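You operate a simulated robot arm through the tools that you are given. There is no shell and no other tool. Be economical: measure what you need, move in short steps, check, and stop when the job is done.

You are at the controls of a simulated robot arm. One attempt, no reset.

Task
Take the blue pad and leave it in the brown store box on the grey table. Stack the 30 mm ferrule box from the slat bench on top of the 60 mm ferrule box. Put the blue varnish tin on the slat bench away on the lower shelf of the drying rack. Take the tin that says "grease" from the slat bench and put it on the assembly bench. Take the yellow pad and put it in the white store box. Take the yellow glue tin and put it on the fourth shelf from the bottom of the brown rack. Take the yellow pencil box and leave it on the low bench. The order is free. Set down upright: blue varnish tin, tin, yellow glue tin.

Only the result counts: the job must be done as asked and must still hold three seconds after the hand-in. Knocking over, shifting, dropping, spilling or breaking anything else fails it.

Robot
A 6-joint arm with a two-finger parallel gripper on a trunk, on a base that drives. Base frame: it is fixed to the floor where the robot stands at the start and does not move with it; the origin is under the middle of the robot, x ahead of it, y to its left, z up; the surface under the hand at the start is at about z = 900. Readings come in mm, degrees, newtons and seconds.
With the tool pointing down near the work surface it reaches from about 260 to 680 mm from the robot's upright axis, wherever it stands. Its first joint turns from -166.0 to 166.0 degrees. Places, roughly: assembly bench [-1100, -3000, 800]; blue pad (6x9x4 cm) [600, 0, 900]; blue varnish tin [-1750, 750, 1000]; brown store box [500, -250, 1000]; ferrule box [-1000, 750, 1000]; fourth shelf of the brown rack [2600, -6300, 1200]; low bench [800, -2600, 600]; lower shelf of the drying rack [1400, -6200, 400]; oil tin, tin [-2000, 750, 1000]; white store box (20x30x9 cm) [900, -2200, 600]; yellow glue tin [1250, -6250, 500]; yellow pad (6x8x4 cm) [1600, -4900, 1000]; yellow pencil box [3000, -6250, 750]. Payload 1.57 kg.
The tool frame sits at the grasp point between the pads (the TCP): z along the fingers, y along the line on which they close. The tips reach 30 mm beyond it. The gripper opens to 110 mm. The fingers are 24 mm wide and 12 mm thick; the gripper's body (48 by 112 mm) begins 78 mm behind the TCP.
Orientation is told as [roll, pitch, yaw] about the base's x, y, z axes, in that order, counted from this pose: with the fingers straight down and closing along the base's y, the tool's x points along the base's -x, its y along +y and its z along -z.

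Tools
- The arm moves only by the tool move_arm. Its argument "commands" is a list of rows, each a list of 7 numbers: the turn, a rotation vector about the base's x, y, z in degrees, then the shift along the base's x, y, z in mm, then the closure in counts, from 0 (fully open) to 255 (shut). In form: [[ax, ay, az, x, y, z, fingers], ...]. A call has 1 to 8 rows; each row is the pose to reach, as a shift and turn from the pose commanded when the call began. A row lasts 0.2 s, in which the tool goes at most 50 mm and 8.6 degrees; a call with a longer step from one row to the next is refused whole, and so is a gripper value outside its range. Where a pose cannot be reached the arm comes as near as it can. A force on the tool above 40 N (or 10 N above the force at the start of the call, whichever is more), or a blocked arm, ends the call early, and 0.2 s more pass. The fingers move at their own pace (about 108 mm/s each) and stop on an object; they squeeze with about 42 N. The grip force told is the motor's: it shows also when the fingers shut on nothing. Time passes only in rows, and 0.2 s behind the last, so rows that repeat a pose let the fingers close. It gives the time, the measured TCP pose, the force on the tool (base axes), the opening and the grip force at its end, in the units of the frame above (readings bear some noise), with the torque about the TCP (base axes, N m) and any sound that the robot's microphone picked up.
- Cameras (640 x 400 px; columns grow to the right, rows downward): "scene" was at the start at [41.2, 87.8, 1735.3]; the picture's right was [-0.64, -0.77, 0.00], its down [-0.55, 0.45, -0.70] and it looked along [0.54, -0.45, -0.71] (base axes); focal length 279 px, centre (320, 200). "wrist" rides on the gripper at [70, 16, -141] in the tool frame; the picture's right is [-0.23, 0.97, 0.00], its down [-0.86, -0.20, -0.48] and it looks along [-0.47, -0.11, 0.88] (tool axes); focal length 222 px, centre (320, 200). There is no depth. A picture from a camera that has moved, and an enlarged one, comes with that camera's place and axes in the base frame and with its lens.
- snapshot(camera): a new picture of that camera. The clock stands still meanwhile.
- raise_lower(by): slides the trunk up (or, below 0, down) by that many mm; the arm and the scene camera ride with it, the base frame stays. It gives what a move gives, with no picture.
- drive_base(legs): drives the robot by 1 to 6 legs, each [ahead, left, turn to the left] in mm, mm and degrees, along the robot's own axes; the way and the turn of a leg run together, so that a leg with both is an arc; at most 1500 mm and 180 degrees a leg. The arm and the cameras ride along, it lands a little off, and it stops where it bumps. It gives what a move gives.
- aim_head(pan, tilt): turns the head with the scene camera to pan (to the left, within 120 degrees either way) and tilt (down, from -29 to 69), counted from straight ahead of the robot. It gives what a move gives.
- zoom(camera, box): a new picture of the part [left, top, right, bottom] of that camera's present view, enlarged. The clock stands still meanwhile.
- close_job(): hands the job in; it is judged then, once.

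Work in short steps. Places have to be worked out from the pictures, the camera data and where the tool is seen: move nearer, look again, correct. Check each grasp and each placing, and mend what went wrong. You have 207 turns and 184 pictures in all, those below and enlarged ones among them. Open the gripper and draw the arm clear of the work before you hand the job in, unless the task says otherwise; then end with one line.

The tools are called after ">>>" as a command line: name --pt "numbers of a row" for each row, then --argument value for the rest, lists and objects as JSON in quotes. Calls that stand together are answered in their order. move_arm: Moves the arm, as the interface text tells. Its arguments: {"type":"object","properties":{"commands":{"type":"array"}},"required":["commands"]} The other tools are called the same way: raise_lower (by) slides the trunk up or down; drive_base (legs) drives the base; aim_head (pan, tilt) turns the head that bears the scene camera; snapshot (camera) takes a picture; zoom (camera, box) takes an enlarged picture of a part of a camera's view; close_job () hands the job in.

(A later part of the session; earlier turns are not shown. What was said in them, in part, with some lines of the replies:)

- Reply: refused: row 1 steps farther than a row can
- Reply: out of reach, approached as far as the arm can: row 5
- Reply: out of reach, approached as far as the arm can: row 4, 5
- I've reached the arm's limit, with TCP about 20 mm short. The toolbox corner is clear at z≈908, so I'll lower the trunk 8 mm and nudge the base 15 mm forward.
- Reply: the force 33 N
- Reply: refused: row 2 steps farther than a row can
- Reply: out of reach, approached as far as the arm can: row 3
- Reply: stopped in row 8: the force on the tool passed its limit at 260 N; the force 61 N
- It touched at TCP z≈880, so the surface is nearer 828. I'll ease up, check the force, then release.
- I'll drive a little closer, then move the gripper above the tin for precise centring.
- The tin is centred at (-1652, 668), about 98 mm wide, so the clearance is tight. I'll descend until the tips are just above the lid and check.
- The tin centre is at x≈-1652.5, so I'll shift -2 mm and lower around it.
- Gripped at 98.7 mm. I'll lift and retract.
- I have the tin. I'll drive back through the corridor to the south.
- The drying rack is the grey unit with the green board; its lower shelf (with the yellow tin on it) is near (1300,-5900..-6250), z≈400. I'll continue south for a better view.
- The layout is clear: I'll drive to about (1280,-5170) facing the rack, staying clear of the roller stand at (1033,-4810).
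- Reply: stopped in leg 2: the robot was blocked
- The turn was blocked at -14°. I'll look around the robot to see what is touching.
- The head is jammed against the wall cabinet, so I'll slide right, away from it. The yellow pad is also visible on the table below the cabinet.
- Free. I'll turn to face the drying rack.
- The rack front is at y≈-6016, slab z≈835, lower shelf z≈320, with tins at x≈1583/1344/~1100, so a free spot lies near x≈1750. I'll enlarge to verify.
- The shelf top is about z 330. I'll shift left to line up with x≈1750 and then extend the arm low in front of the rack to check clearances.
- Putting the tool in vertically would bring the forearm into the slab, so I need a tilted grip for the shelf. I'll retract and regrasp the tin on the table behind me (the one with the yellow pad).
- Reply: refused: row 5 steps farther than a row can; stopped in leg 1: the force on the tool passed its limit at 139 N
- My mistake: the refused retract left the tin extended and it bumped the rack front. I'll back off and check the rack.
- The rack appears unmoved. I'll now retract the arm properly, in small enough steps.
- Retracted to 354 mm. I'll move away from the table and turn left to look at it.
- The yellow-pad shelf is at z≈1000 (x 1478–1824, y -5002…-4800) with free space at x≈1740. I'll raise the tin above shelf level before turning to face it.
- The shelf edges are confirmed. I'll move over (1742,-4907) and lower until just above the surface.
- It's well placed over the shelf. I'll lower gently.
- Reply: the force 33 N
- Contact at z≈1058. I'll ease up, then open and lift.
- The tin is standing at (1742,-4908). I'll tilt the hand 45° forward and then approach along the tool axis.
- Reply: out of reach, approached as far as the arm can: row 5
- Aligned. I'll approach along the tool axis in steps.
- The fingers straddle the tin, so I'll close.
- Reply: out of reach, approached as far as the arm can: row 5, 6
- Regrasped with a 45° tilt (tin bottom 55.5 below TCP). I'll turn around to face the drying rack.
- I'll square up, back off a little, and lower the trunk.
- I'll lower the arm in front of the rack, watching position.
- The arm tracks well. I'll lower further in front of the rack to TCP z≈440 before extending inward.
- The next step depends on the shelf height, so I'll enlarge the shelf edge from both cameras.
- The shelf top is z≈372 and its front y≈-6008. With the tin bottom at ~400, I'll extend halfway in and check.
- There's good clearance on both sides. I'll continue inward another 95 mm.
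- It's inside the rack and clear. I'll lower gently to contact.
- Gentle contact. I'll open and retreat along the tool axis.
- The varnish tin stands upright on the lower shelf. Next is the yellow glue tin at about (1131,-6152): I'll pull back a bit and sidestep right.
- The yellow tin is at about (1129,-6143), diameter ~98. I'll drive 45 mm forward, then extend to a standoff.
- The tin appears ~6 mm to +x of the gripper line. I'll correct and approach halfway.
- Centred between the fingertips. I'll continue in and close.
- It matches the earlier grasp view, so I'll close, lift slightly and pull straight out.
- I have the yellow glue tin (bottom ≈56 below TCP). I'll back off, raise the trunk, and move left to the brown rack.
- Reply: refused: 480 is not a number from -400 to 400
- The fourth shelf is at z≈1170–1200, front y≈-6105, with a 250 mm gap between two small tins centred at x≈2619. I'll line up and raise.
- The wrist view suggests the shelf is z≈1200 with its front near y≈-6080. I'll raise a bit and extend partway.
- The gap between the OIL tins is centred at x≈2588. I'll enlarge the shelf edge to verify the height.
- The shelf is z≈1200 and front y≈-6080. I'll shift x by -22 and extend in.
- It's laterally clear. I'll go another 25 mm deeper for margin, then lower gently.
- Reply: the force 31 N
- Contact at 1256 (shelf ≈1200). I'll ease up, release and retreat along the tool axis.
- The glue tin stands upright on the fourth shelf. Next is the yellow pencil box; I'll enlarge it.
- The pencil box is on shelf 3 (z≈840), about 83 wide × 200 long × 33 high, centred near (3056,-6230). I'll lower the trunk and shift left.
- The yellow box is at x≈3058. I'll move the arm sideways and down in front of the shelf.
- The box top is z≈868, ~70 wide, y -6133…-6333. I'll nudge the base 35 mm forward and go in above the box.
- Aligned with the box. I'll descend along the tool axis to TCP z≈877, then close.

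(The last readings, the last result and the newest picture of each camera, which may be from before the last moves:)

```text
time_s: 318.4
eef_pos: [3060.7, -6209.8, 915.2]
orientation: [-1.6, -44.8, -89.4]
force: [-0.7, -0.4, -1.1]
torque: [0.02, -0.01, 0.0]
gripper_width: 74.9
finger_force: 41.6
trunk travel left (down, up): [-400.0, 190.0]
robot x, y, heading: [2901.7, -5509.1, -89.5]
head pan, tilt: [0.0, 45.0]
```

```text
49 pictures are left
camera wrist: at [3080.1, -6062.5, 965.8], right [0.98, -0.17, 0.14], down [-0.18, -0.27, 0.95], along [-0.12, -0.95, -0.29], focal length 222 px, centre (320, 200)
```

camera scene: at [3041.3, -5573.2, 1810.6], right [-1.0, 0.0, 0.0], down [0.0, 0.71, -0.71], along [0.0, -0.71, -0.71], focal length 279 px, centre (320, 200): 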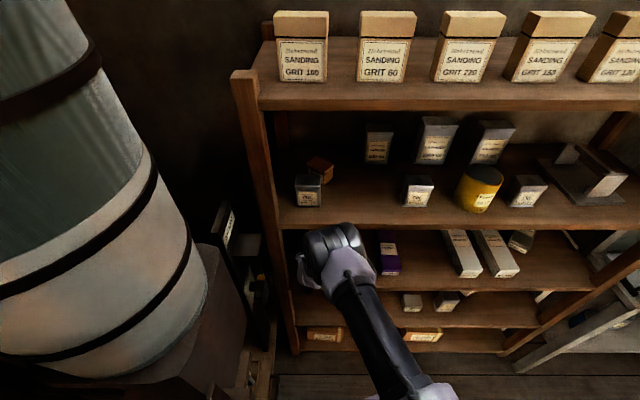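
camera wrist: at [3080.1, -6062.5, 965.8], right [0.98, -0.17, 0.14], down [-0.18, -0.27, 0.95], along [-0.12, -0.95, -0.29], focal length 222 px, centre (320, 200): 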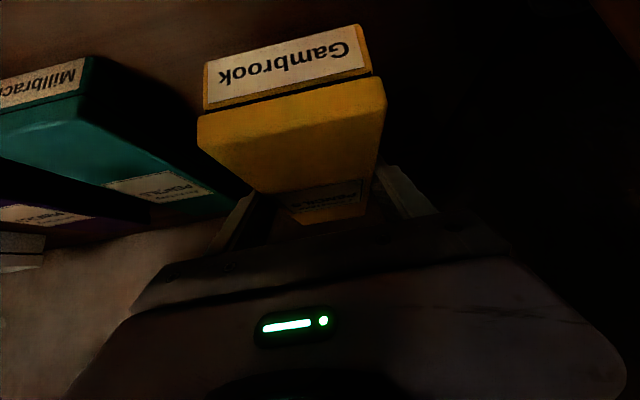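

The box is held at 75 mm. I'll pull it straight out.

>>> move_arm --pt "0 0 0 0 35 0 255" --pt "0 0 0 0 70 0 255" --pt "0 0 0 0 105 0 255" --pt "0 0 0 0 140 0 255" --pt "0 0 0 -15 180 0 255" --pt "0 0 0 -35 215 0 255" --pt "0 0 0 -60 245 0 255"

>>> drive_base --legs '[[-120, 0, 0]]'

>>> snapshot --camera "scene"

```text
time_s: 320.0
eef_pos: [3001.4, -5965.1, 915.6]
orientation: [-1.4, -44.8, -89.4]
force: [0.0, 0.0, -2.2]
torque: [0.02, -0.04, 0.04]
gripper_width: 74.9
finger_force: 41.7
trunk travel left (down, up): [-400.0, 190.0]
robot x, y, heading: [2902.0, -5510.9, -89.8]
head pan, tilt: [0.0, 45.0]
```

```text
time_s: 321.2
eef_pos: [3000.4, -5843.2, 913.7]
orientation: [-1.5, -44.9, -89.5]
force: [0.3, -0.5, -1.3]
torque: [0.01, 0.0, -0.04]
gripper_width: 74.7
finger_force: 41.9
trunk travel left (down, up): [-400.0, 190.0]
robot x, y, heading: [2901.3, -5387.2, -90.0]
head pan, tilt: [0.0, 45.0]
```

```text
48 pictures are left
camera scene: at [3041.2, -5449.2, 1810.7], right [-1.0, 0.0, 0.0], down [0.0, 0.71, -0.71], along [0.0, -0.71, -0.71], focal length 279 px, centre (320, 200)
```

scene: 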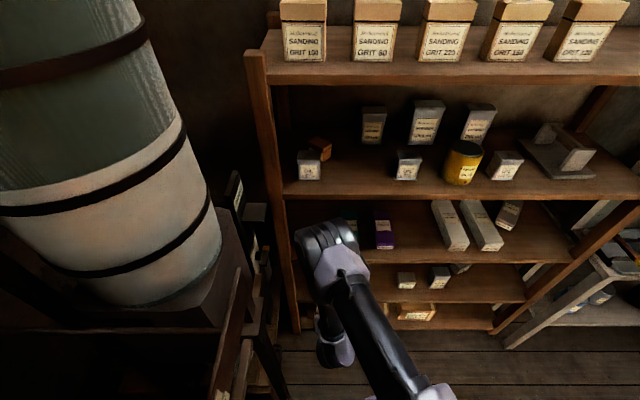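

The box is out. I'll drive back west: away from the racks, around, and north along the corridor to the low bench.

>>> drive_base --legs '[[60, 0, 0], [-150, 0, 0], [0, -1480, 0]]'

```text
time_s: 323.5
eef_pos: [2999.6, -5749.8, 914.1]
orientation: [-1.5, -44.8, -89.4]
force: [0.1, -0.4, -1.8]
torque: [0.02, -0.01, 0.0]
gripper_width: 74.8
finger_force: 41.7
trunk travel left (down, up): [-400.0, 190.0]
robot x, y, heading: [2900.0, -5292.2, -89.9]
head pan, tilt: [0.0, 45.0]
stopped in leg 3: the robot was blocked; the commanded pose is now the measured one
```

Blocked at the sidestep's start, so I'll look to the right/behind.

>>> aim_head --pan -95 --tilt 40

>>> snapshot --camera "scene"

```text
time_s: 325.2
eef_pos: [2998.9, -5748.9, 913.1]
orientation: [-1.6, -44.7, -89.5]
force: [-0.1, -0.1, -2.2]
torque: [0.02, 0.0, -0.03]
gripper_width: 74.5
finger_force: 42.5
trunk travel left (down, up): [-400.0, 190.0]
robot x, y, heading: [2901.1, -5293.9, -90.0]
head pan, tilt: [-95.0, 40.0]
```

```text
47 pictures are left
camera scene: at [2954.3, -5267.7, 1817.9], right [0.09, 1.0, 0.0], down [0.64, -0.05, -0.77], along [-0.76, 0.07, -0.64], focal length 279 px, centre (320, 200)
```

scene: 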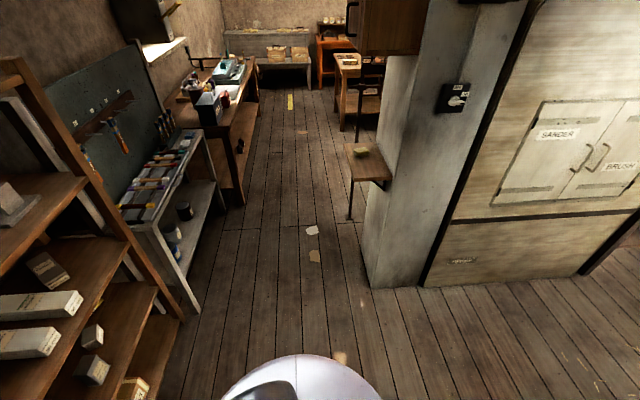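

The path looks clear. I'll retry with a small sidestep.

>>> drive_base --legs '[[0, -200, 0]]'

```text
time_s: 326.8
eef_pos: [2795.5, -5750.4, 913.6]
orientation: [-1.5, -44.9, -89.5]
force: [-0.5, 0.2, -2.5]
torque: [0.03, 0.01, 0.0]
gripper_width: 74.8
finger_force: 41.8
trunk travel left (down, up): [-400.0, 190.0]
robot x, y, heading: [2695.7, -5294.1, -89.7]
head pan, tilt: [-95.0, 40.0]
```

>>> drive_base --legs '[[50, -600, 0], [0, -600, 0]]'

```text
time_s: 333.1
eef_pos: [1603.7, -5800.2, 913.9]
orientation: [-1.6, -44.8, -89.6]
force: [-1.0, -0.1, -1.1]
torque: [0.0, -0.03, 0.02]
gripper_width: 74.5
finger_force: 41.8
trunk travel left (down, up): [-400.0, 190.0]
robot x, y, heading: [1507.0, -5344.2, -90.5]
head pan, tilt: [-95.0, 40.0]
```

>>> drive_base --legs '[[-40, 0, 0], [0, 0, -89.5], [1400, 0, 0]]'

```text
time_s: 344.4
eef_pos: [-341.4, -5388.4, 912.3]
orientation: [-1.6, -44.8, 179.6]
force: [-0.2, 0.1, -2.7]
torque: [0.02, -0.02, -0.02]
gripper_width: 74.6
finger_force: 42.0
trunk travel left (down, up): [-400.0, 190.0]
robot x, y, heading: [115.3, -5295.0, 179.3]
head pan, tilt: [-95.0, 40.0]
```

>>> drive_base --legs '[[370, 0, 0], [0, 0, -89.3], [1400, 0, 0]]'

>>> aim_head --pan -30 --tilt 30

>>> snapshot --camera "scene"

```text
time_s: 357.2
eef_pos: [-336.2, -3428.2, 913.7]
orientation: [-1.7, -44.8, 89.6]
force: [-0.2, -0.4, -0.6]
torque: [-0.02, -0.02, 0.0]
gripper_width: 74.5
finger_force: 42.1
trunk travel left (down, up): [-400.0, 190.0]
robot x, y, heading: [-247.1, -3883.7, 89.2]
head pan, tilt: [-95.0, 40.0]
```

```text
time_s: 358.5
eef_pos: [-336.3, -3429.1, 914.7]
orientation: [-1.6, -44.8, 89.6]
force: [-0.7, -0.8, -2.5]
torque: [-0.04, -0.01, 0.0]
gripper_width: 74.3
finger_force: 41.8
trunk travel left (down, up): [-400.0, 190.0]
robot x, y, heading: [-248.6, -3883.7, 89.4]
head pan, tilt: [-30.0, 30.0]
```

```text
46 pictures are left
camera scene: at [-341.9, -3825.0, 1833.2], right [0.86, -0.51, 0.0], down [-0.26, -0.43, -0.87], along [0.44, 0.74, -0.5], focal length 279 px, centre (320, 200)
```

scene: 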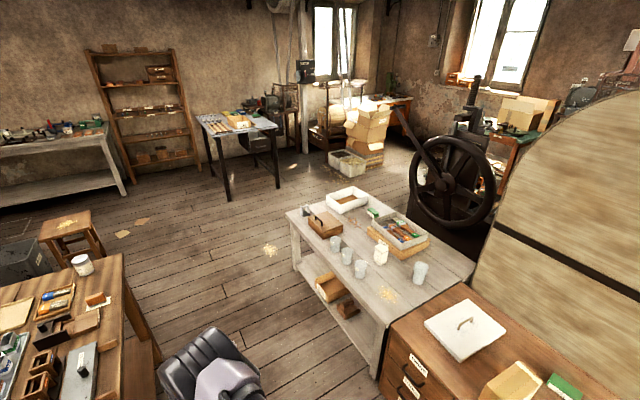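

I'll enlarge the low bench to find a free place.

>>> zoom --camera "scene" --box '[280, 180, 488, 310]'

```text
3.08 times, centred on (384, 245) of scene
camera zoom: at [-341.9, -3825.0, 1833.2], right [0.86, -0.51, 0.0], down [-0.26, -0.43, -0.87], along [0.44, 0.74, -0.5], focal length 859 px, centre (123, 62)
```

zoom: 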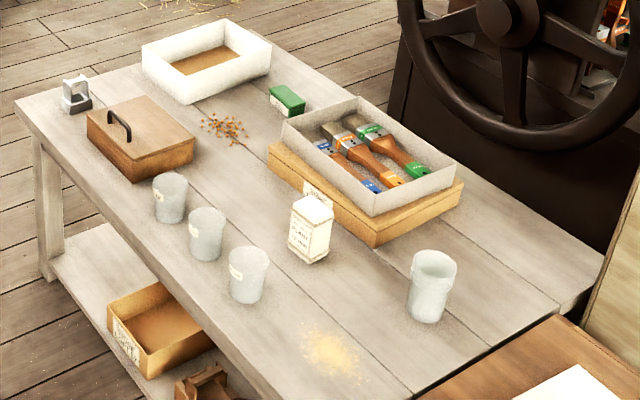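

There's a free spot on the low bench near (595,-3020). I'll drive up and face the bench.

>>> drive_base --legs '[[775, 0, 0], [0, 0, -89.3], [180, 0, 0]]'

>>> aim_head --pan 0 --tilt 50

>>> snapshot --camera "scene"

>>> snapshot --camera "wrist"

```text
time_s: 367.6
eef_pos: [405.3, -3032.2, 914.2]
orientation: [-1.7, -44.7, -0.9]
force: [0.2, 0.5, -1.1]
torque: [0.0, 0.04, 0.01]
gripper_width: 74.3
finger_force: 42.1
trunk travel left (down, up): [-400.0, 190.0]
robot x, y, heading: [-55.7, -3116.5, -1.2]
head pan, tilt: [-30.0, 30.0]
```

```text
time_s: 368.6
eef_pos: [404.5, -3031.5, 914.9]
orientation: [-1.5, -44.9, -0.9]
force: [-0.2, -0.5, -1.4]
torque: [-0.02, 0.04, -0.01]
gripper_width: 74.6
finger_force: 42.2
trunk travel left (down, up): [-400.0, 190.0]
robot x, y, heading: [-52.7, -3122.8, -1.5]
head pan, tilt: [0.0, 50.0]
```

```text
44 pictures are left
camera scene: at [6.7, -2979.4, 1803.7], right [-0.02, -1.0, 0.0], down [-0.77, 0.02, -0.64], along [0.64, -0.02, -0.77], focal length 279 px, centre (320, 200)
```

scene: 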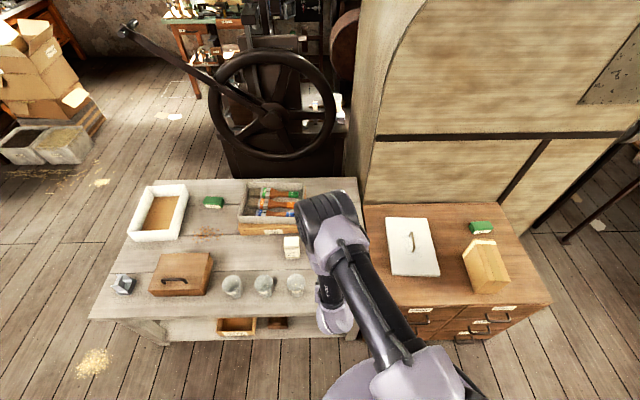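

```text
43 pictures are left
camera wrist: at [256.5, -3009.6, 965.4], right [0.2, 0.97, 0.14], down [0.26, -0.19, 0.95], along [0.94, -0.15, -0.29], focal length 222 px, centre (320, 200)
```

wrist: 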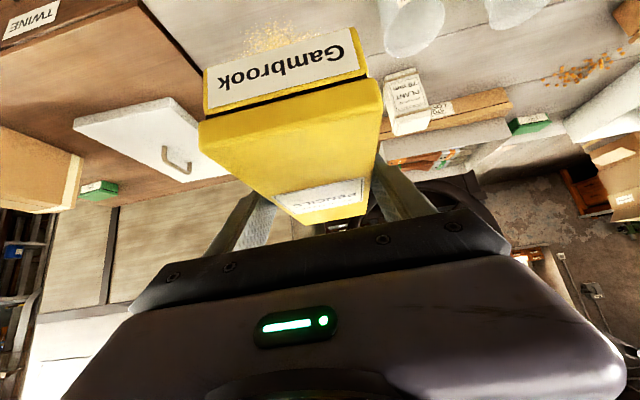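

The bench z≈600 is consistent. I'll place the pencil box at TCP (575,-3012): extend first at height, then lower.

>>> move_arm --pt "0 0 0 40 5 0 255" --pt "0 0 0 80 10 0 255" --pt "0 0 0 120 15 0 255" --pt "0 0 0 150 20 0 255" --pt "0 0 0 170 20 0 255"

>>> raise_lower --by -200

>>> snapshot --camera "wrist"

>>> snapshot --camera "scene"

```text
time_s: 369.8
eef_pos: [576.7, -3011.9, 912.9]
orientation: [-1.5, -44.8, -0.9]
force: [0.3, 1.2, -2.4]
torque: [0.02, 0.02, -0.02]
gripper_width: 74.6
finger_force: 42.6
trunk travel left (down, up): [-400.0, 190.0]
robot x, y, heading: [-51.8, -3119.3, -1.5]
head pan, tilt: [0.0, 50.0]
```

```text
time_s: 371.9
eef_pos: [576.8, -3010.9, 713.7]
orientation: [-1.6, -44.8, -0.9]
force: [-0.7, 0.1, -1.1]
torque: [0.02, 0.07, 0.03]
gripper_width: 74.5
finger_force: 41.8
trunk travel left (down, up): [-200.0, 390.0]
robot x, y, heading: [-51.5, -3115.6, -1.4]
head pan, tilt: [0.0, 50.0]
```

```text
42 pictures are left
camera wrist: at [428.9, -2989.0, 764.9], right [0.2, 0.97, 0.14], down [0.26, -0.19, 0.95], along [0.94, -0.15, -0.29], focal length 222 px, centre (320, 200)
```

wrist: 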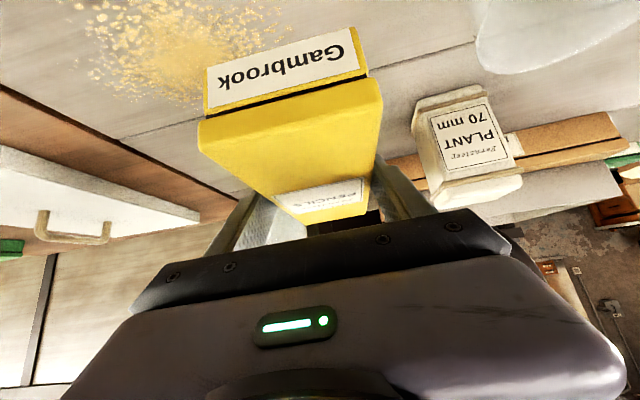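

```text
41 pictures are left
camera scene: at [6.6, -2979.4, 1603.8], right [-0.02, -1.0, 0.0], down [-0.77, 0.02, -0.64], along [0.64, -0.02, -0.77], focal length 279 px, centre (320, 200)
```

scene: 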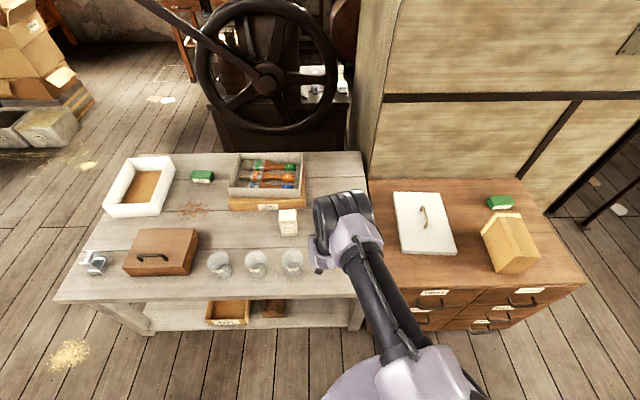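

I'll enlarge to see whether the fourth cup is behind the box's far end.

>>> zoom --camera "wrist" --box '[190, 130, 430, 280]'

>>> aim_head --pan 30 --tilt 50

>>> snapshot --camera "scene"

```text
2.67 times, centred on (310, 205) of wrist
camera zoom: at [428.9, -2989.0, 764.9], right [0.2, 0.97, 0.14], down [0.26, -0.19, 0.95], along [0.94, -0.15, -0.29], focal length 592 px, centre (347, 187)
```

zoom: 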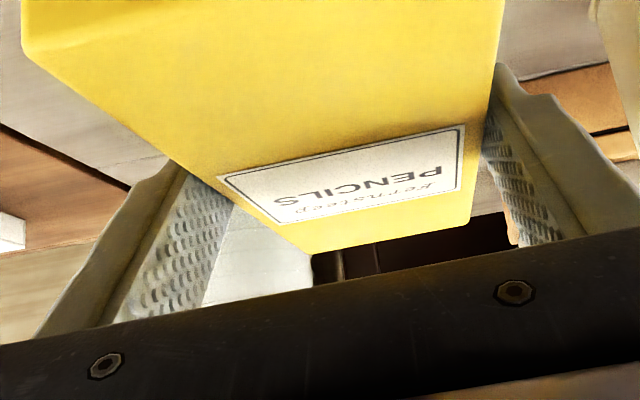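

```text
time_s: 372.9
eef_pos: [576.0, -3010.7, 714.1]
orientation: [-1.6, -44.8, -0.8]
force: [-0.4, -0.7, -2.0]
torque: [-0.03, 0.03, -0.01]
gripper_width: 74.6
finger_force: 42.4
trunk travel left (down, up): [-200.0, 390.0]
robot x, y, heading: [-52.9, -3118.5, -1.6]
head pan, tilt: [30.0, 50.0]
```

```text
39 pictures are left
camera scene: at [-2.7, -2940.7, 1603.7], right [0.48, -0.88, 0.0], down [-0.67, -0.37, -0.64], along [0.56, 0.31, -0.77], focal length 279 px, centre (320, 200)
```

scene: 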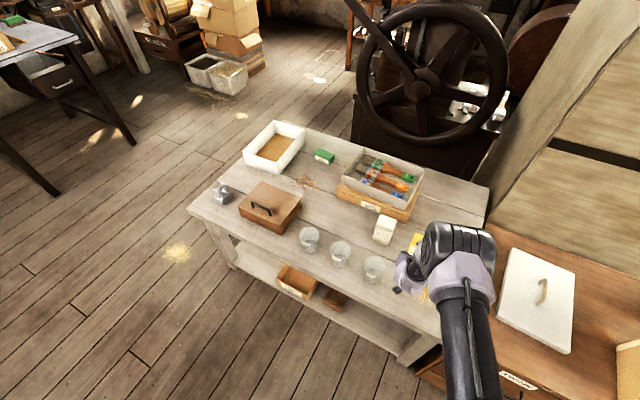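

The fourth cup's edge is at y≈-3066, x≥704. I'll pull back 25 mm for margin and lower.

>>> move_arm --pt "0 0 0 -15 2 -10 255" --pt "0 0 0 -25 2 -35 255" --pt "0 0 0 -25 2 -60 255" --pt "0 0 0 -25 2 -68 255"

>>> snapshot --camera "wrist"

```text
time_s: 373.9
eef_pos: [551.4, -3005.7, 645.8]
orientation: [-1.5, -44.9, -1.0]
force: [-0.9, 1.2, 12.7]
torque: [0.62, 1.14, -0.05]
gripper_width: 74.8
finger_force: 41.6
trunk travel left (down, up): [-200.0, 390.0]
robot x, y, heading: [-56.1, -3113.9, -1.6]
head pan, tilt: [30.0, 50.0]
```

```text
38 pictures are left
camera wrist: at [403.9, -2984.4, 697.0], right [0.2, 0.97, 0.14], down [0.26, -0.19, 0.95], along [0.95, -0.15, -0.29], focal length 222 px, centre (320, 200)
```

wrist: 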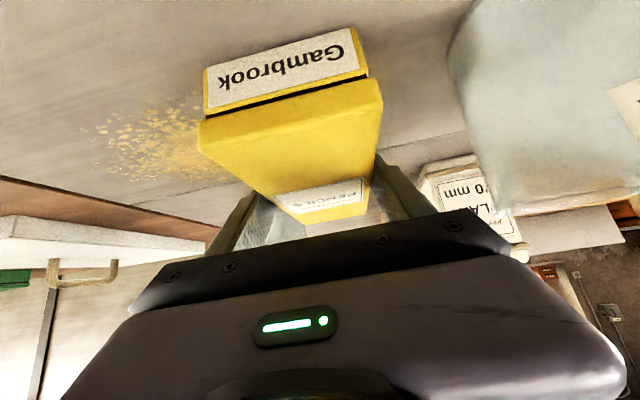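

It's touching down lightly. I'll open and retreat along the tool axis.

>>> move_arm --pt "0 0 0 0 0 0 150" --pt "0 0 0 0 0 0 45" --pt "0 0 0 0 0 0 45" --pt "0 0 0 -15 0 17 45" --pt "0 0 0 -35 0 45 45" --pt "0 0 0 -55 0 85 45" --pt "0 0 0 -75 0 125 45" --pt "0 0 0 -90 0 165 0"

>>> snapshot --camera "wrist"

>>> snapshot --camera "scene"

```text
time_s: 375.7
eef_pos: [461.8, -3008.0, 812.9]
orientation: [-1.7, -44.8, -0.9]
force: [0.0, -0.4, 0.9]
torque: [-0.02, 0.01, 0.01]
gripper_width: 110.0
finger_force: 0.1
trunk travel left (down, up): [-200.0, 390.0]
robot x, y, heading: [-54.6, -3116.3, -1.4]
head pan, tilt: [30.0, 50.0]
```

```text
37 pictures are left
camera wrist: at [313.8, -2985.9, 863.8], right [0.2, 0.97, 0.14], down [0.26, -0.19, 0.95], along [0.94, -0.15, -0.29], focal length 222 px, centre (320, 200)
```

wrist: 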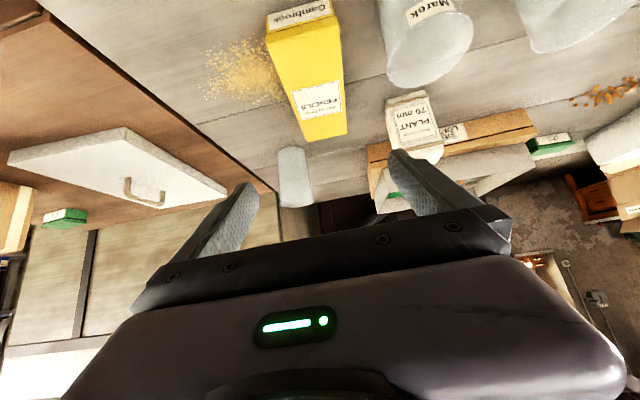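

```text
36 pictures are left
camera scene: at [-3.5, -2940.8, 1603.8], right [0.48, -0.88, 0.0], down [-0.67, -0.37, -0.64], along [0.56, 0.31, -0.77], focal length 279 px, centre (320, 200)
```

scene: 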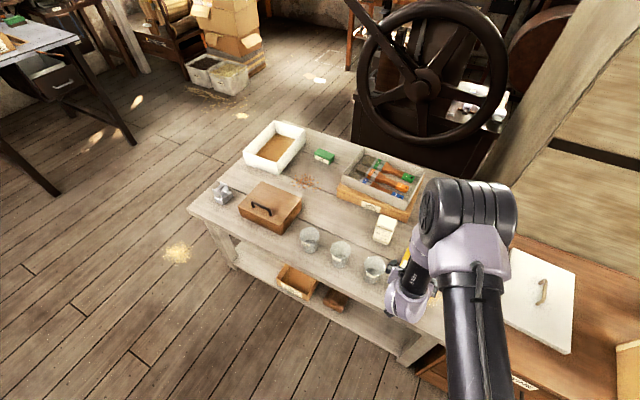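

The pencil box lies on the low bench. The last item is the yellow pad: I'll back off, un-tilt the hand, and drive to the column shelf.

>>> drive_base --legs '[[-200, 0, 0]]'

>>> move_arm --pt "0 8 0 0 -10 30 0" --pt "0 16 0 -5 -20 60 0" --pt "0 24 0 -20 -30 90 0" --pt "0 32 0 -40 -45 110 0" --pt "0 40 0 -65 -60 125 0" --pt "0 45 0 -95 -75 135 0" --pt "0 45 0 -125 -85 140 0" --pt "0 45 0 -150 -90 140 0"

```text
time_s: 377.3
eef_pos: [259.2, -2998.6, 811.7]
orientation: [-1.7, -44.8, -0.4]
force: [0.6, 0.3, -0.9]
torque: [0.03, 0.0, 0.03]
gripper_width: 110.1
finger_force: 0.1
trunk travel left (down, up): [-200.0, 390.0]
robot x, y, heading: [-258.8, -3114.0, -0.9]
head pan, tilt: [30.0, 50.0]
```

```text
time_s: 379.1
eef_pos: [117.5, -3094.8, 930.6]
orientation: [-4.3, -5.4, -0.1]
force: [1.0, 0.0, 0.6]
torque: [0.01, 0.03, -0.03]
gripper_width: 109.9
finger_force: 0.0
out of reach, approached as far as the arm can: row 4, 5, 6, 7, 8
trunk travel left (down, up): [-200.0, 390.0]
robot x, y, heading: [-254.2, -3116.0, -0.8]
head pan, tilt: [30.0, 50.0]
```

>>> move_arm --pt "0 0 0 20 0 20 0" --pt "0 0 0 30 0 40 0"

```text
time_s: 379.7
eef_pos: [106.9, -3096.5, 946.0]
orientation: [-4.8, -2.3, -0.1]
force: [0.1, 0.6, 0.7]
torque: [-0.05, 0.01, 0.0]
gripper_width: 110.1
finger_force: 0.1
out of reach, approached as far as the arm can: row 1, 2
trunk travel left (down, up): [-200.0, 390.0]
robot x, y, heading: [-254.8, -3112.5, -1.0]
head pan, tilt: [30.0, 50.0]
```

>>> move_arm --pt "1.6 0 0 30 0 30 0" --pt "1.6 0 0 50 0 60 0" --pt "1.6 0 0 50 0 80 0" --pt "1.6 0 0 50 0 80 0"

```text
time_s: 380.7
eef_pos: [127.9, -3096.9, 972.3]
orientation: [-5.9, -4.6, 0.0]
force: [0.0, 0.1, 0.8]
torque: [0.0, 0.01, 0.0]
gripper_width: 110.2
finger_force: 0.0
out of reach, approached as far as the arm can: row 1, 2, 3, 4
trunk travel left (down, up): [-200.0, 390.0]
robot x, y, heading: [-252.8, -3114.0, -0.9]
head pan, tilt: [30.0, 50.0]
```

>>> move_arm --pt "0 0 0 45 0 0 0" --pt "0 0 0 90 0 0 0" --pt "0 0 0 130 0 0 0" --pt "0 0 0 150 0 0 0"

>>> snapshot --camera "scene"

```text
time_s: 381.7
eef_pos: [244.0, -3098.7, 932.4]
orientation: [-8.3, -7.1, 0.3]
force: [0.6, 0.0, -0.1]
torque: [0.03, 0.0, 0.0]
gripper_width: 109.7
finger_force: 0.0
out of reach, approached as far as the arm can: row 1, 2, 3, 4
trunk travel left (down, up): [-200.0, 390.0]
robot x, y, heading: [-256.4, -3115.2, -0.9]
head pan, tilt: [30.0, 50.0]
```

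```text
35 pictures are left
camera scene: at [-206.9, -2936.4, 1603.7], right [0.49, -0.87, 0.0], down [-0.67, -0.37, -0.64], along [0.56, 0.31, -0.77], focal length 279 px, centre (320, 200)
```

scene: 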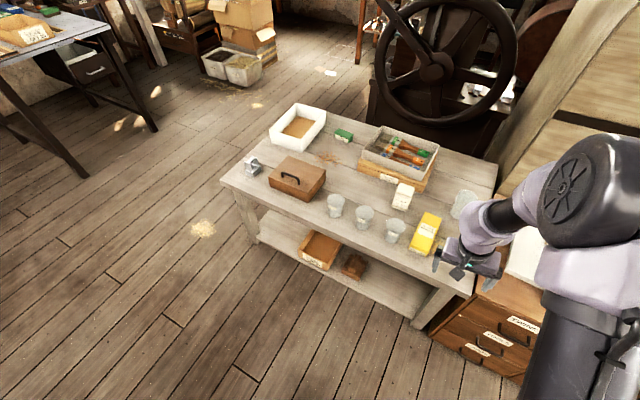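

The arm seems caught at a limit for that height, so I'll command a lower pose and see whether it levels.

>>> move_arm --pt "0 0 0 -10 0 -45 0" --pt "0 0 0 -20 0 -90 0" --pt "0 0 0 -30 0 -135 0" --pt "0 0 0 -40 0 -180 0" --pt "0 0 0 -45 0 -215 0" --pt "0 0 0 -45 0 -215 0"

```text
time_s: 383.1
eef_pos: [194.7, -3098.6, 716.8]
orientation: [-8.5, -7.1, 0.3]
force: [0.6, 0.0, -0.9]
torque: [0.02, 0.02, 0.02]
gripper_width: 110.0
finger_force: 0.1
trunk travel left (down, up): [-200.0, 390.0]
robot x, y, heading: [-256.8, -3117.2, -1.0]
head pan, tilt: [30.0, 50.0]
```

The commanded pose resets when clipped, so the tilt error is real. I'll correct the orientation now.

>>> move_arm --pt "4.2 3.5 0 0 0 10 0" --pt "8.5 7.1 0 0 0 20 0" --pt "8.5 7.1 0 0 0 20 0"

```text
time_s: 383.9
eef_pos: [202.3, -3109.2, 732.8]
orientation: [-3.0, -4.3, 0.4]
force: [0.1, -0.3, 0.3]
torque: [0.0, -0.03, 0.01]
gripper_width: 110.1
finger_force: 0.0
out of reach, approached as far as the arm can: row 1, 2, 3
trunk travel left (down, up): [-200.0, 390.0]
robot x, y, heading: [-254.5, -3114.0, -0.9]
head pan, tilt: [30.0, 50.0]
```

>>> move_arm --pt "0 0 0 40 0 0 0" --pt "0 0 0 80 0 0 0" --pt "1.5 2 0 100 0 0 0" --pt "3 4.3 0 100 0 0 0" --pt "3 4.3 0 100 0 0 0"

>>> snapshot --camera "wrist"

```text
time_s: 385.1
eef_pos: [295.1, -3101.3, 733.8]
orientation: [3.1, 4.3, -0.1]
force: [0.2, 0.4, 0.2]
torque: [0.01, 0.02, 0.0]
gripper_width: 110.0
finger_force: 0.0
out of reach, approached as far as the arm can: row 1, 2
trunk travel left (down, up): [-200.0, 390.0]
robot x, y, heading: [-255.0, -3116.2, -1.2]
head pan, tilt: [30.0, 50.0]
```

```text
34 pictures are left
camera wrist: at [236.8, -3092.5, 880.8], right [0.23, 0.97, 0.04], down [0.89, -0.23, 0.4], along [0.4, -0.06, -0.92], focal length 222 px, centre (320, 200)
```

wrist: 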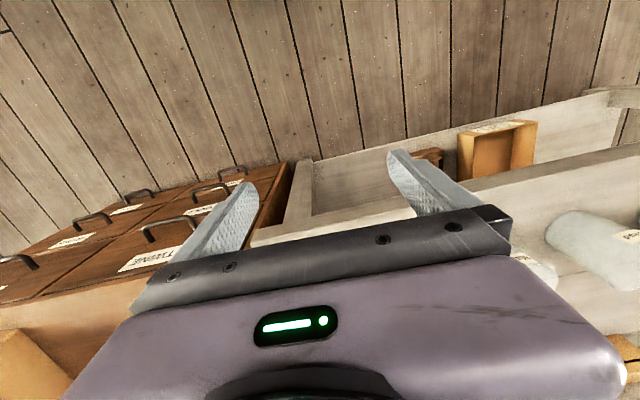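

>>> move_arm --pt "-3.1 -4.3 0 0 0 10 0" --pt "-3.1 -4.3 0 0 0 40 0" --pt "-3.1 -4.3 0 -20 0 80 0" --pt "-3.1 -4.3 0 -45 0 120 0" --pt "-3.1 -4.3 0 -75 0 160 0"

```text
time_s: 386.3
eef_pos: [217.9, -3096.7, 896.7]
orientation: [0.0, -0.1, -0.2]
force: [-0.8, 0.2, 0.0]
torque: [-0.01, -0.03, 0.03]
gripper_width: 109.9
finger_force: 0.1
trunk travel left (down, up): [-200.0, 390.0]
robot x, y, heading: [-255.1, -3111.0, -0.9]
head pan, tilt: [30.0, 50.0]
```

Vertical again. I'll retract further and drive back to the column shelf.

>>> move_arm --pt "0 0 0 -25 0 30 0" --pt "0 0 0 -50 0 60 0" --pt "0 0 0 -75 0 90 0" --pt "0 0 0 -95 0 120 0"

>>> drive_base --legs '[[0, 0, -89], [1400, 0, 0], [850, 0, 0]]'

```text
time_s: 387.3
eef_pos: [120.9, -3097.6, 1017.1]
orientation: [0.1, 0.0, -0.1]
force: [0.3, 0.2, 0.1]
torque: [0.02, -0.04, -0.02]
gripper_width: 110.0
finger_force: 0.0
trunk travel left (down, up): [-200.0, 390.0]
robot x, y, heading: [-256.2, -3115.3, -1.1]
head pan, tilt: [30.0, 50.0]
```

```text
time_s: 402.3
eef_pos: [-385.1, -5730.3, 1015.7]
orientation: [0.1, 0.0, -92.3]
force: [-0.1, -0.3, -0.2]
torque: [-0.02, 0.01, 0.01]
gripper_width: 109.9
finger_force: 0.1
trunk travel left (down, up): [-200.0, 390.0]
robot x, y, heading: [-387.4, -5352.6, -93.2]
head pan, tilt: [30.0, 50.0]
```

>>> drive_base --legs '[[0, 0, 93.2], [1400, 0, 0]]'

```text
time_s: 413.2
eef_pos: [1403.4, -5425.6, 1016.4]
orientation: [0.0, 0.0, -2.6]
force: [0.0, 0.7, -0.3]
torque: [0.0, 0.01, 0.0]
gripper_width: 110.0
finger_force: 0.1
trunk travel left (down, up): [-200.0, 390.0]
robot x, y, heading: [1028.6, -5424.9, -3.3]
head pan, tilt: [30.0, 50.0]
```

>>> move_arm --pt "0 0 0 0 0 40 0" --pt "0 0 0 0 0 80 0" --pt "0 0 0 0 0 120 0"

>>> drive_base --legs '[[580, 25, 0], [0, 0, 93.3]]'

>>> aim_head --pan 0 --tilt 45

>>> snapshot --camera "scene"

>>> snapshot --camera "wrist"

```text
time_s: 414.0
eef_pos: [1402.5, -5424.2, 1136.1]
orientation: [0.0, 0.5, -2.6]
force: [-0.2, -1.3, -0.3]
torque: [-0.01, -0.01, 0.0]
gripper_width: 109.9
finger_force: 0.0
trunk travel left (down, up): [-200.0, 390.0]
robot x, y, heading: [1029.4, -5425.2, -3.3]
head pan, tilt: [30.0, 50.0]
```

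```text
time_s: 421.2
eef_pos: [1570.8, -5049.8, 1137.7]
orientation: [0.2, 0.0, 91.8]
force: [-0.2, 0.1, 0.2]
torque: [-0.01, 0.0, 0.0]
gripper_width: 110.0
finger_force: 0.0
trunk travel left (down, up): [-200.0, 390.0]
robot x, y, heading: [1603.1, -5427.3, 91.2]
head pan, tilt: [30.0, 50.0]
```

```text
time_s: 422.1
eef_pos: [1572.0, -5048.7, 1138.0]
orientation: [0.1, 0.0, 91.8]
force: [1.3, 0.5, 0.3]
torque: [0.02, 0.0, -0.01]
gripper_width: 110.2
finger_force: 0.0
trunk travel left (down, up): [-200.0, 390.0]
robot x, y, heading: [1602.1, -5425.5, 91.2]
head pan, tilt: [0.0, 45.0]
```

```text
33 pictures are left
camera scene: at [1459.4, -5367.2, 1610.6], right [1.0, 0.02, 0.0], down [0.01, -0.71, -0.71], along [-0.01, 0.71, -0.71], focal length 279 px, centre (320, 200)
```

scene: 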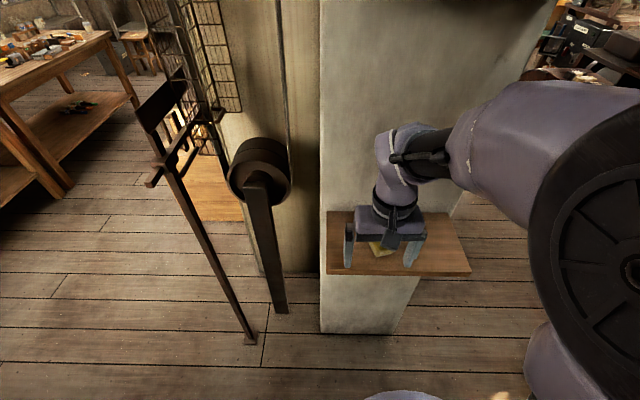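

```text
32 pictures are left
camera wrist: at [1558.4, -5120.5, 1279.7], right [-0.98, 0.2, 0.0], down [0.17, 0.86, 0.48], along [0.09, 0.47, -0.88], focal length 222 px, centre (320, 200)
```

wrist: 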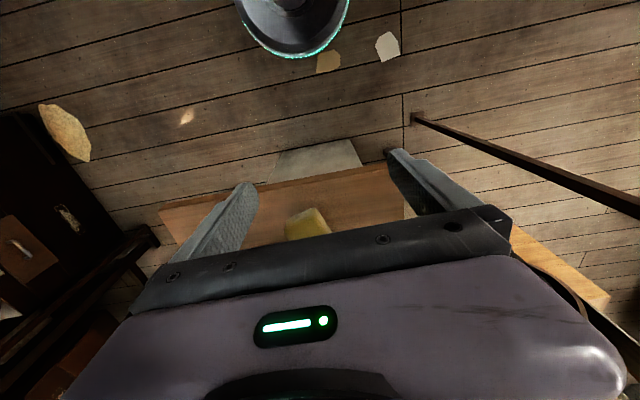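

I'll move above the pad and look for its orientation.

>>> move_arm --pt "0 0 0 18 35 0 0" --pt "0 0 0 36 70 0 0" --pt "0 0 0 36 90 0 0"

>>> snapshot --camera "wrist"

```text
time_s: 422.9
eef_pos: [1607.0, -4957.0, 1138.2]
orientation: [0.1, 0.1, 91.6]
force: [-0.1, -0.5, -0.7]
torque: [0.03, 0.06, -0.02]
gripper_width: 110.1
finger_force: 0.1
trunk travel left (down, up): [-200.0, 390.0]
robot x, y, heading: [1604.1, -5426.0, 91.0]
head pan, tilt: [0.0, 45.0]
```

```text
31 pictures are left
camera wrist: at [1594.1, -5027.4, 1279.9], right [-0.98, 0.2, 0.0], down [0.17, 0.86, 0.48], along [0.09, 0.47, -0.88], focal length 222 px, centre (320, 200)
```

wrist: 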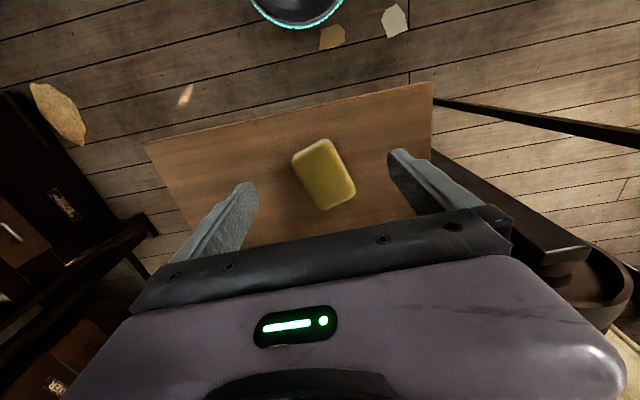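

The pad is at (1607.5,-4932), long axis turned about 12° from the tool. I'll rotate, descend and close.

>>> move_arm --pt "0 0 6 0 12 -20 0" --pt "0 0 12 0 25 -50 0" --pt "0 0 12 0 25 -85 0" --pt "0 0 12 0 25 -101 0" --pt "0 0 12 0 25 -101 120" --pt "0 0 12 0 25 -101 255" --pt "0 0 12 0 25 -101 255"

>>> snapshot --camera "wrist"

```text
time_s: 424.5
eef_pos: [1608.5, -4935.9, 1036.6]
orientation: [0.1, 0.0, 103.9]
force: [0.1, 0.5, -1.3]
torque: [-0.04, 0.01, 0.03]
gripper_width: 53.8
finger_force: 42.4
trunk travel left (down, up): [-200.0, 390.0]
robot x, y, heading: [1602.5, -5427.4, 91.1]
head pan, tilt: [0.0, 45.0]
```

```text
30 pictures are left
camera wrist: at [1609.4, -5007.8, 1178.5], right [-1.0, -0.01, 0.0], down [-0.01, 0.88, 0.48], along [-0.01, 0.48, -0.88], focal length 222 px, centre (320, 200)
```

wrist: 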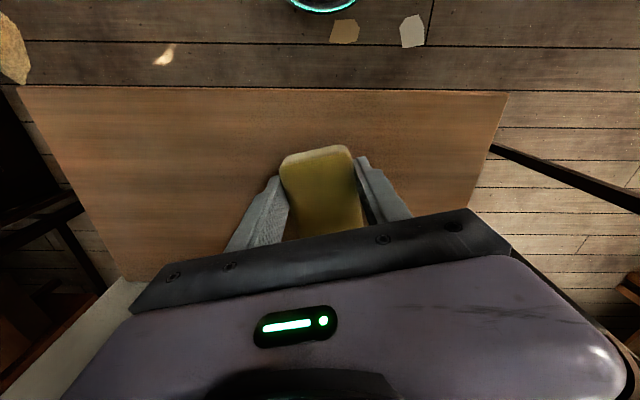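

Gripped at 54 mm. I'll lift and retract toward the robot.

>>> move_arm --pt "0 0 0 0 0 40 255" --pt "0 0 0 0 0 85 255" --pt "0 0 -6 0 -30 105 255" --pt "0 0 -12 0 -65 105 255" --pt "0 0 -12 0 -100 105 255" --pt "0 0 -12 0 -120 105 255"

>>> snapshot --camera "wrist"

```text
time_s: 425.9
eef_pos: [1609.5, -5057.7, 1141.7]
orientation: [0.1, 0.0, 91.7]
force: [-0.1, 0.0, -0.6]
torque: [0.0, 0.0, -0.03]
gripper_width: 53.9
finger_force: 41.8
trunk travel left (down, up): [-200.0, 390.0]
robot x, y, heading: [1602.8, -5426.8, 91.0]
head pan, tilt: [0.0, 45.0]
```

```text
29 pictures are left
camera wrist: at [1595.4, -5128.4, 1284.2], right [-0.98, 0.2, 0.0], down [0.17, 0.86, 0.48], along [0.09, 0.47, -0.88], focal length 222 px, centre (320, 200)
```

wrist: 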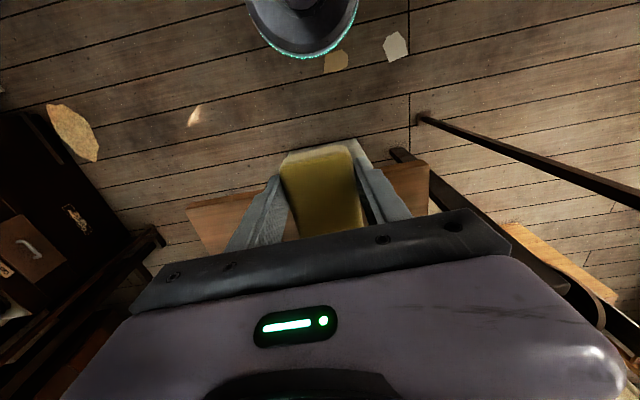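

I have the pad. I'll drive to the north end of the low bench, where the white box is within reach: first west.

>>> drive_base --legs '[[0, 0, 89], [1000, 0, 0], [870, 0, 0], [0, 0, -90]]'

```text
time_s: 442.9
eef_pos: [-252.5, -4971.5, 1142.5]
orientation: [0.2, 0.0, 88.7]
force: [-0.1, -0.7, 0.1]
torque: [-0.02, 0.02, -0.01]
gripper_width: 54.1
finger_force: 41.8
trunk travel left (down, up): [-200.0, 390.0]
robot x, y, heading: [-278.4, -5338.7, 87.8]
head pan, tilt: [0.0, 45.0]
```

>>> drive_base --legs '[[0, 0, 2.2], [1300, 0, 0], [1300, 0, 0]]'

```text
time_s: 456.2
eef_pos: [-329.0, -2316.4, 1142.2]
orientation: [0.0, 0.1, 92.4]
force: [0.7, -0.2, -0.4]
torque: [-0.01, 0.0, -0.01]
gripper_width: 54.0
finger_force: 42.3
trunk travel left (down, up): [-200.0, 390.0]
robot x, y, heading: [-329.6, -2684.2, 91.7]
head pan, tilt: [0.0, 45.0]
```

>>> drive_base --legs '[[1080, 0, 0], [0, 0, -91.7], [1200, 0, 0]]'

>>> aim_head --pan -80 --tilt 45

>>> snapshot --camera "scene"

```text
time_s: 470.9
eef_pos: [1166.3, -1599.8, 1141.6]
orientation: [0.1, 0.0, 2.8]
force: [0.3, 0.5, -0.9]
torque: [0.0, 0.02, 0.02]
gripper_width: 54.0
finger_force: 41.7
trunk travel left (down, up): [-200.0, 390.0]
robot x, y, heading: [793.6, -1594.6, 2.2]
head pan, tilt: [0.0, 45.0]
```

```text
time_s: 472.4
eef_pos: [1165.2, -1598.5, 1143.7]
orientation: [0.0, 0.0, 2.8]
force: [-0.4, -0.2, -1.1]
torque: [-0.01, 0.04, -0.02]
gripper_width: 53.9
finger_force: 41.9
trunk travel left (down, up): [-200.0, 390.0]
robot x, y, heading: [797.7, -1601.8, 2.2]
head pan, tilt: [-80.0, 45.0]
```

```text
28 pictures are left
camera scene: at [788.3, -1540.3, 1610.6], right [-0.98, -0.21, 0.0], down [-0.15, 0.69, -0.71], along [0.15, -0.69, -0.71], focal length 279 px, centre (320, 200)
```

scene: 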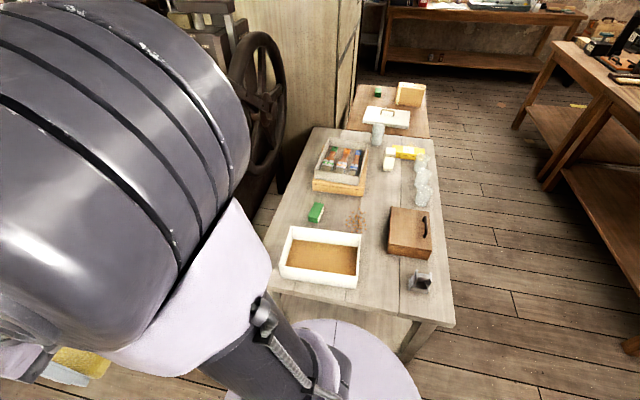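

The white box is centred near (917,-2178), long side along x. I'll turn to face it and shift over.

>>> drive_base --legs '[[0, 0, -92.2], [0, 115, 0], [50, 0, 0]]'

>>> aim_head --pan 0 --tilt 50

>>> snapshot --camera "scene"

>>> snapshot --camera "wrist"

```text
time_s: 478.2
eef_pos: [872.1, -2025.8, 1142.0]
orientation: [0.1, 0.1, -93.1]
force: [-0.3, -0.5, -0.6]
torque: [0.03, -0.02, -0.01]
gripper_width: 53.8
finger_force: 42.0
trunk travel left (down, up): [-200.0, 390.0]
robot x, y, heading: [907.7, -1657.9, -93.6]
head pan, tilt: [-80.0, 45.0]
```

```text
time_s: 479.7
eef_pos: [871.4, -2023.2, 1142.4]
orientation: [0.1, -0.1, -93.1]
force: [-0.4, 0.4, -0.8]
torque: [0.03, 0.02, -0.02]
gripper_width: 53.8
finger_force: 42.0
trunk travel left (down, up): [-200.0, 390.0]
robot x, y, heading: [907.0, -1656.3, -93.8]
head pan, tilt: [0.0, 50.0]
```

```text
27 pictures are left
camera scene: at [1043.7, -1722.9, 1603.7], right [-1.0, 0.07, 0.0], down [0.05, 0.76, -0.64], along [-0.04, -0.64, -0.77], focal length 279 px, centre (320, 200)
```

scene: 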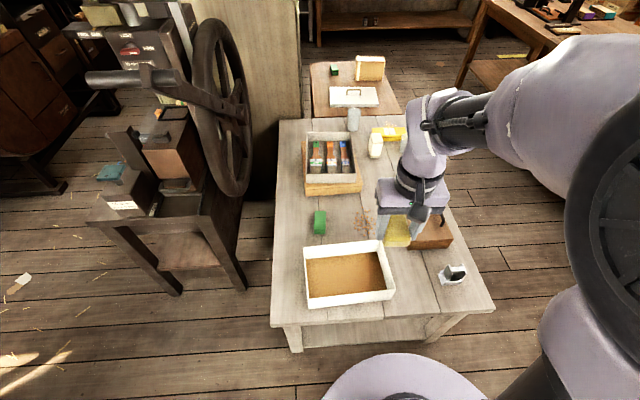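

```text
26 pictures are left
camera wrist: at [892.0, -1955.2, 1284.1], right [0.96, -0.28, 0.0], down [-0.25, -0.84, 0.48], along [-0.13, -0.46, -0.88], focal length 222 px, centre (320, 200)
```

wrist: 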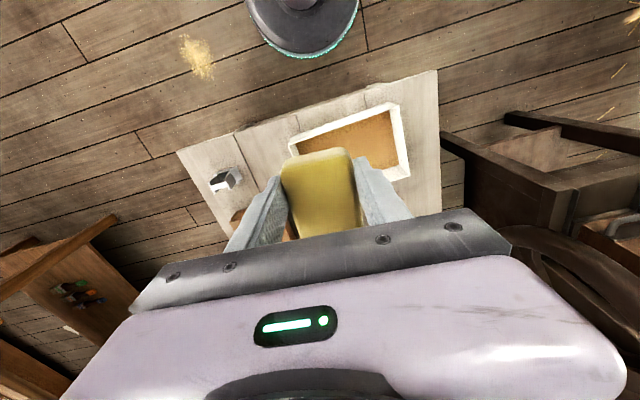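

The box spans x 778–1066, y -2050…-2265. I'll move over its centre (923,-2158), then lower the trunk.

>>> move_arm --pt "0 0 0 15 -35 0 255" --pt "0 0 0 30 -70 0 255" --pt "0 0 0 45 -105 0 255" --pt "0 0 0 52 -135 0 255"

>>> raise_lower --by -200

>>> snapshot --camera "wrist"

```text
time_s: 480.7
eef_pos: [923.2, -2157.2, 1141.5]
orientation: [0.0, 0.0, -93.1]
force: [-0.8, -0.3, 0.1]
torque: [0.02, 0.0, 0.0]
gripper_width: 53.9
finger_force: 42.5
trunk travel left (down, up): [-200.0, 390.0]
robot x, y, heading: [911.5, -1657.1, -93.5]
head pan, tilt: [0.0, 50.0]
```

```text
time_s: 482.9
eef_pos: [923.1, -2157.4, 942.2]
orientation: [0.1, -0.1, -93.2]
force: [0.3, 0.0, -0.9]
torque: [0.02, -0.03, 0.0]
gripper_width: 53.7
finger_force: 42.1
trunk travel left (down, up): [0.0, 590.0]
robot x, y, heading: [912.5, -1657.4, -93.7]
head pan, tilt: [0.0, 50.0]
```

```text
25 pictures are left
camera wrist: at [943.9, -2089.1, 1084.5], right [0.96, -0.28, 0.0], down [-0.25, -0.84, 0.48], along [-0.13, -0.46, -0.88], focal length 222 px, centre (320, 200)
```

wrist: 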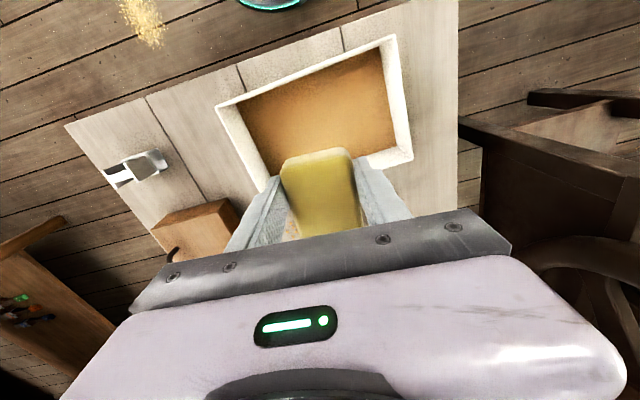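

The landing point projects to the box centre. I'll descend in stages.

>>> move_arm --pt "0 0 0 0 0 -45 255" --pt "0 0 0 0 0 -90 255" --pt "0 0 0 0 0 -135 255" --pt "0 0 0 0 0 -180 255" --pt "0 0 0 0 0 -225 255" --pt "0 0 0 0 0 -260 255"

>>> snapshot --camera "wrist"

```text
time_s: 484.3
eef_pos: [926.3, -2155.7, 678.3]
orientation: [0.1, 0.0, -93.0]
force: [-0.3, 0.4, -0.2]
torque: [0.04, -0.01, -0.02]
gripper_width: 53.5
finger_force: 41.7
trunk travel left (down, up): [0.0, 590.0]
robot x, y, heading: [906.1, -1657.5, -93.7]
head pan, tilt: [0.0, 50.0]
```

```text
24 pictures are left
camera wrist: at [946.3, -2088.1, 820.4], right [0.96, -0.28, 0.0], down [-0.25, -0.84, 0.48], along [-0.13, -0.46, -0.88], focal length 222 px, centre (320, 200)
```

wrist: 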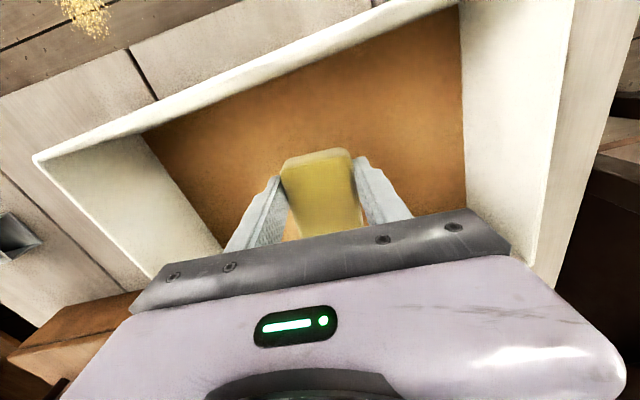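

It's inside the walls. I'll lower to near contact.

>>> move_arm --pt "0 0 0 0 0 -6 255" --pt "0 0 0 0 0 -12 255" --pt "0 0 0 0 0 -17 255" --pt "0 0 0 0 0 -20 255" --pt "0 0 0 0 0 -22 255"

```text
time_s: 485.5
eef_pos: [922.9, -2156.6, 660.9]
orientation: [0.1, -0.1, -93.1]
force: [-0.7, -0.6, -0.7]
torque: [0.0, -0.02, 0.01]
gripper_width: 53.6
finger_force: 41.9
trunk travel left (down, up): [0.0, 590.0]
robot x, y, heading: [913.1, -1653.4, -93.8]
head pan, tilt: [0.0, 50.0]
```

>>> move_arm --pt "0 0 0 0 0 -3 255" --pt "0 0 0 0 0 -6 255" --pt "0 0 0 0 0 -9 255" --pt "0 0 0 0 0 -11 255"

```text
time_s: 486.5
eef_pos: [922.2, -2157.6, 649.4]
orientation: [0.0, 0.0, -93.1]
force: [0.2, -0.5, 0.1]
torque: [0.02, -0.02, 0.02]
gripper_width: 53.5
finger_force: 42.1
trunk travel left (down, up): [0.0, 590.0]
robot x, y, heading: [910.2, -1655.3, -93.6]
head pan, tilt: [0.0, 50.0]
```

>>> move_arm --pt "0 0 0 0 0 -2 255" --pt "0 0 0 0 0 -4 255" --pt "0 0 0 0 0 -6 255" --pt "0 0 0 0 0 -8 255"

```text
time_s: 487.5
eef_pos: [925.2, -2156.3, 641.9]
orientation: [0.0, -0.1, -93.0]
force: [-0.4, -0.5, -0.7]
torque: [0.0, 0.04, -0.02]
gripper_width: 53.7
finger_force: 41.7
trunk travel left (down, up): [0.0, 590.0]
robot x, y, heading: [905.5, -1656.3, -93.7]
head pan, tilt: [0.0, 50.0]
```

The pad is within a few mm of the floor, so I'll release and lift.

>>> move_arm --pt "0 0 0 0 0 -2 255" --pt "0 0 0 0 0 -2 100" --pt "0 0 0 0 0 -2 60" --pt "0 0 0 0 0 -2 60" --pt "0 0 0 0 0 35 60" --pt "0 0 0 0 0 80 60" --pt "0 0 0 0 0 125 60" --pt "0 0 0 0 0 170 0"

>>> snapshot --camera "wrist"

```text
time_s: 489.3
eef_pos: [925.2, -2155.8, 814.6]
orientation: [0.1, 0.1, -93.0]
force: [-0.2, 0.1, 0.1]
torque: [0.0, 0.0, 0.04]
gripper_width: 110.3
finger_force: 0.0
trunk travel left (down, up): [0.0, 590.0]
robot x, y, heading: [910.2, -1655.5, -93.7]
head pan, tilt: [0.0, 50.0]
```

```text
23 pictures are left
camera wrist: at [945.9, -2087.9, 957.3], right [0.96, -0.28, 0.0], down [-0.25, -0.84, 0.48], along [-0.13, -0.46, -0.88], focal length 222 px, centre (320, 200)
```

wrist: 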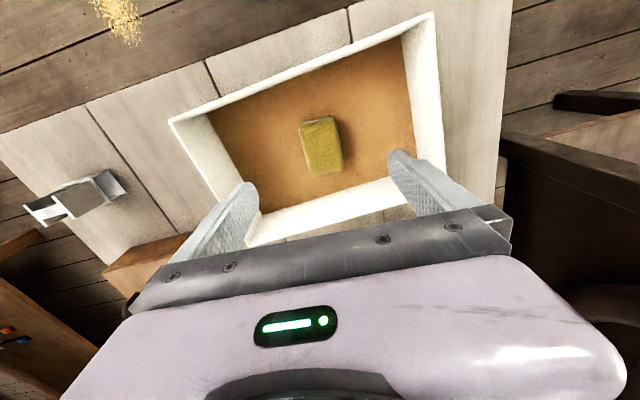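

The yellow pad is in the white box. I'll lift the arm clear and back away.

>>> move_arm --pt "0 0 0 0 0 40 0" --pt "0 0 0 0 0 80 0" --pt "0 0 0 0 20 115 0" --pt "0 0 0 0 45 145 0"

>>> drive_base --legs '[[-250, 0, 0]]'

>>> snapshot --camera "scene"

```text
time_s: 490.3
eef_pos: [928.0, -2111.2, 958.5]
orientation: [0.1, 0.0, -93.2]
force: [0.3, 0.9, -0.3]
torque: [0.05, 0.03, 0.03]
gripper_width: 110.2
finger_force: 0.1
trunk travel left (down, up): [0.0, 590.0]
robot x, y, heading: [909.1, -1656.2, -93.6]
head pan, tilt: [0.0, 50.0]
```

```text
time_s: 492.1
eef_pos: [942.7, -1862.1, 957.6]
orientation: [0.1, 0.0, -93.4]
force: [0.8, -0.1, -0.8]
torque: [-0.02, 0.0, -0.01]
gripper_width: 109.7
finger_force: 0.1
trunk travel left (down, up): [0.0, 590.0]
robot x, y, heading: [925.7, -1408.0, -94.0]
head pan, tilt: [0.0, 50.0]
```

```text
22 pictures are left
camera scene: at [1060.3, -1473.6, 1403.7], right [-1.0, 0.07, 0.0], down [0.05, 0.76, -0.64], along [-0.04, -0.64, -0.77], focal length 279 px, centre (320, 200)
```

scene: 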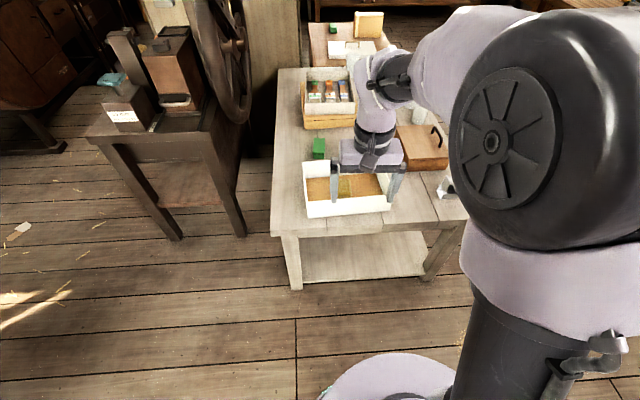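

All seven items are placed, the gripper is open and the arm is clear, so I'm handing in.

>>> close_job

```text
The job is handed in.
```

All seven items were placed as asked and the job is handed in, though the first blue varnish tin approach bumped the drying rack at about 139 N and the grease tin was set down hard, at about 260 N. The rack had not moved and the tins stood upright.
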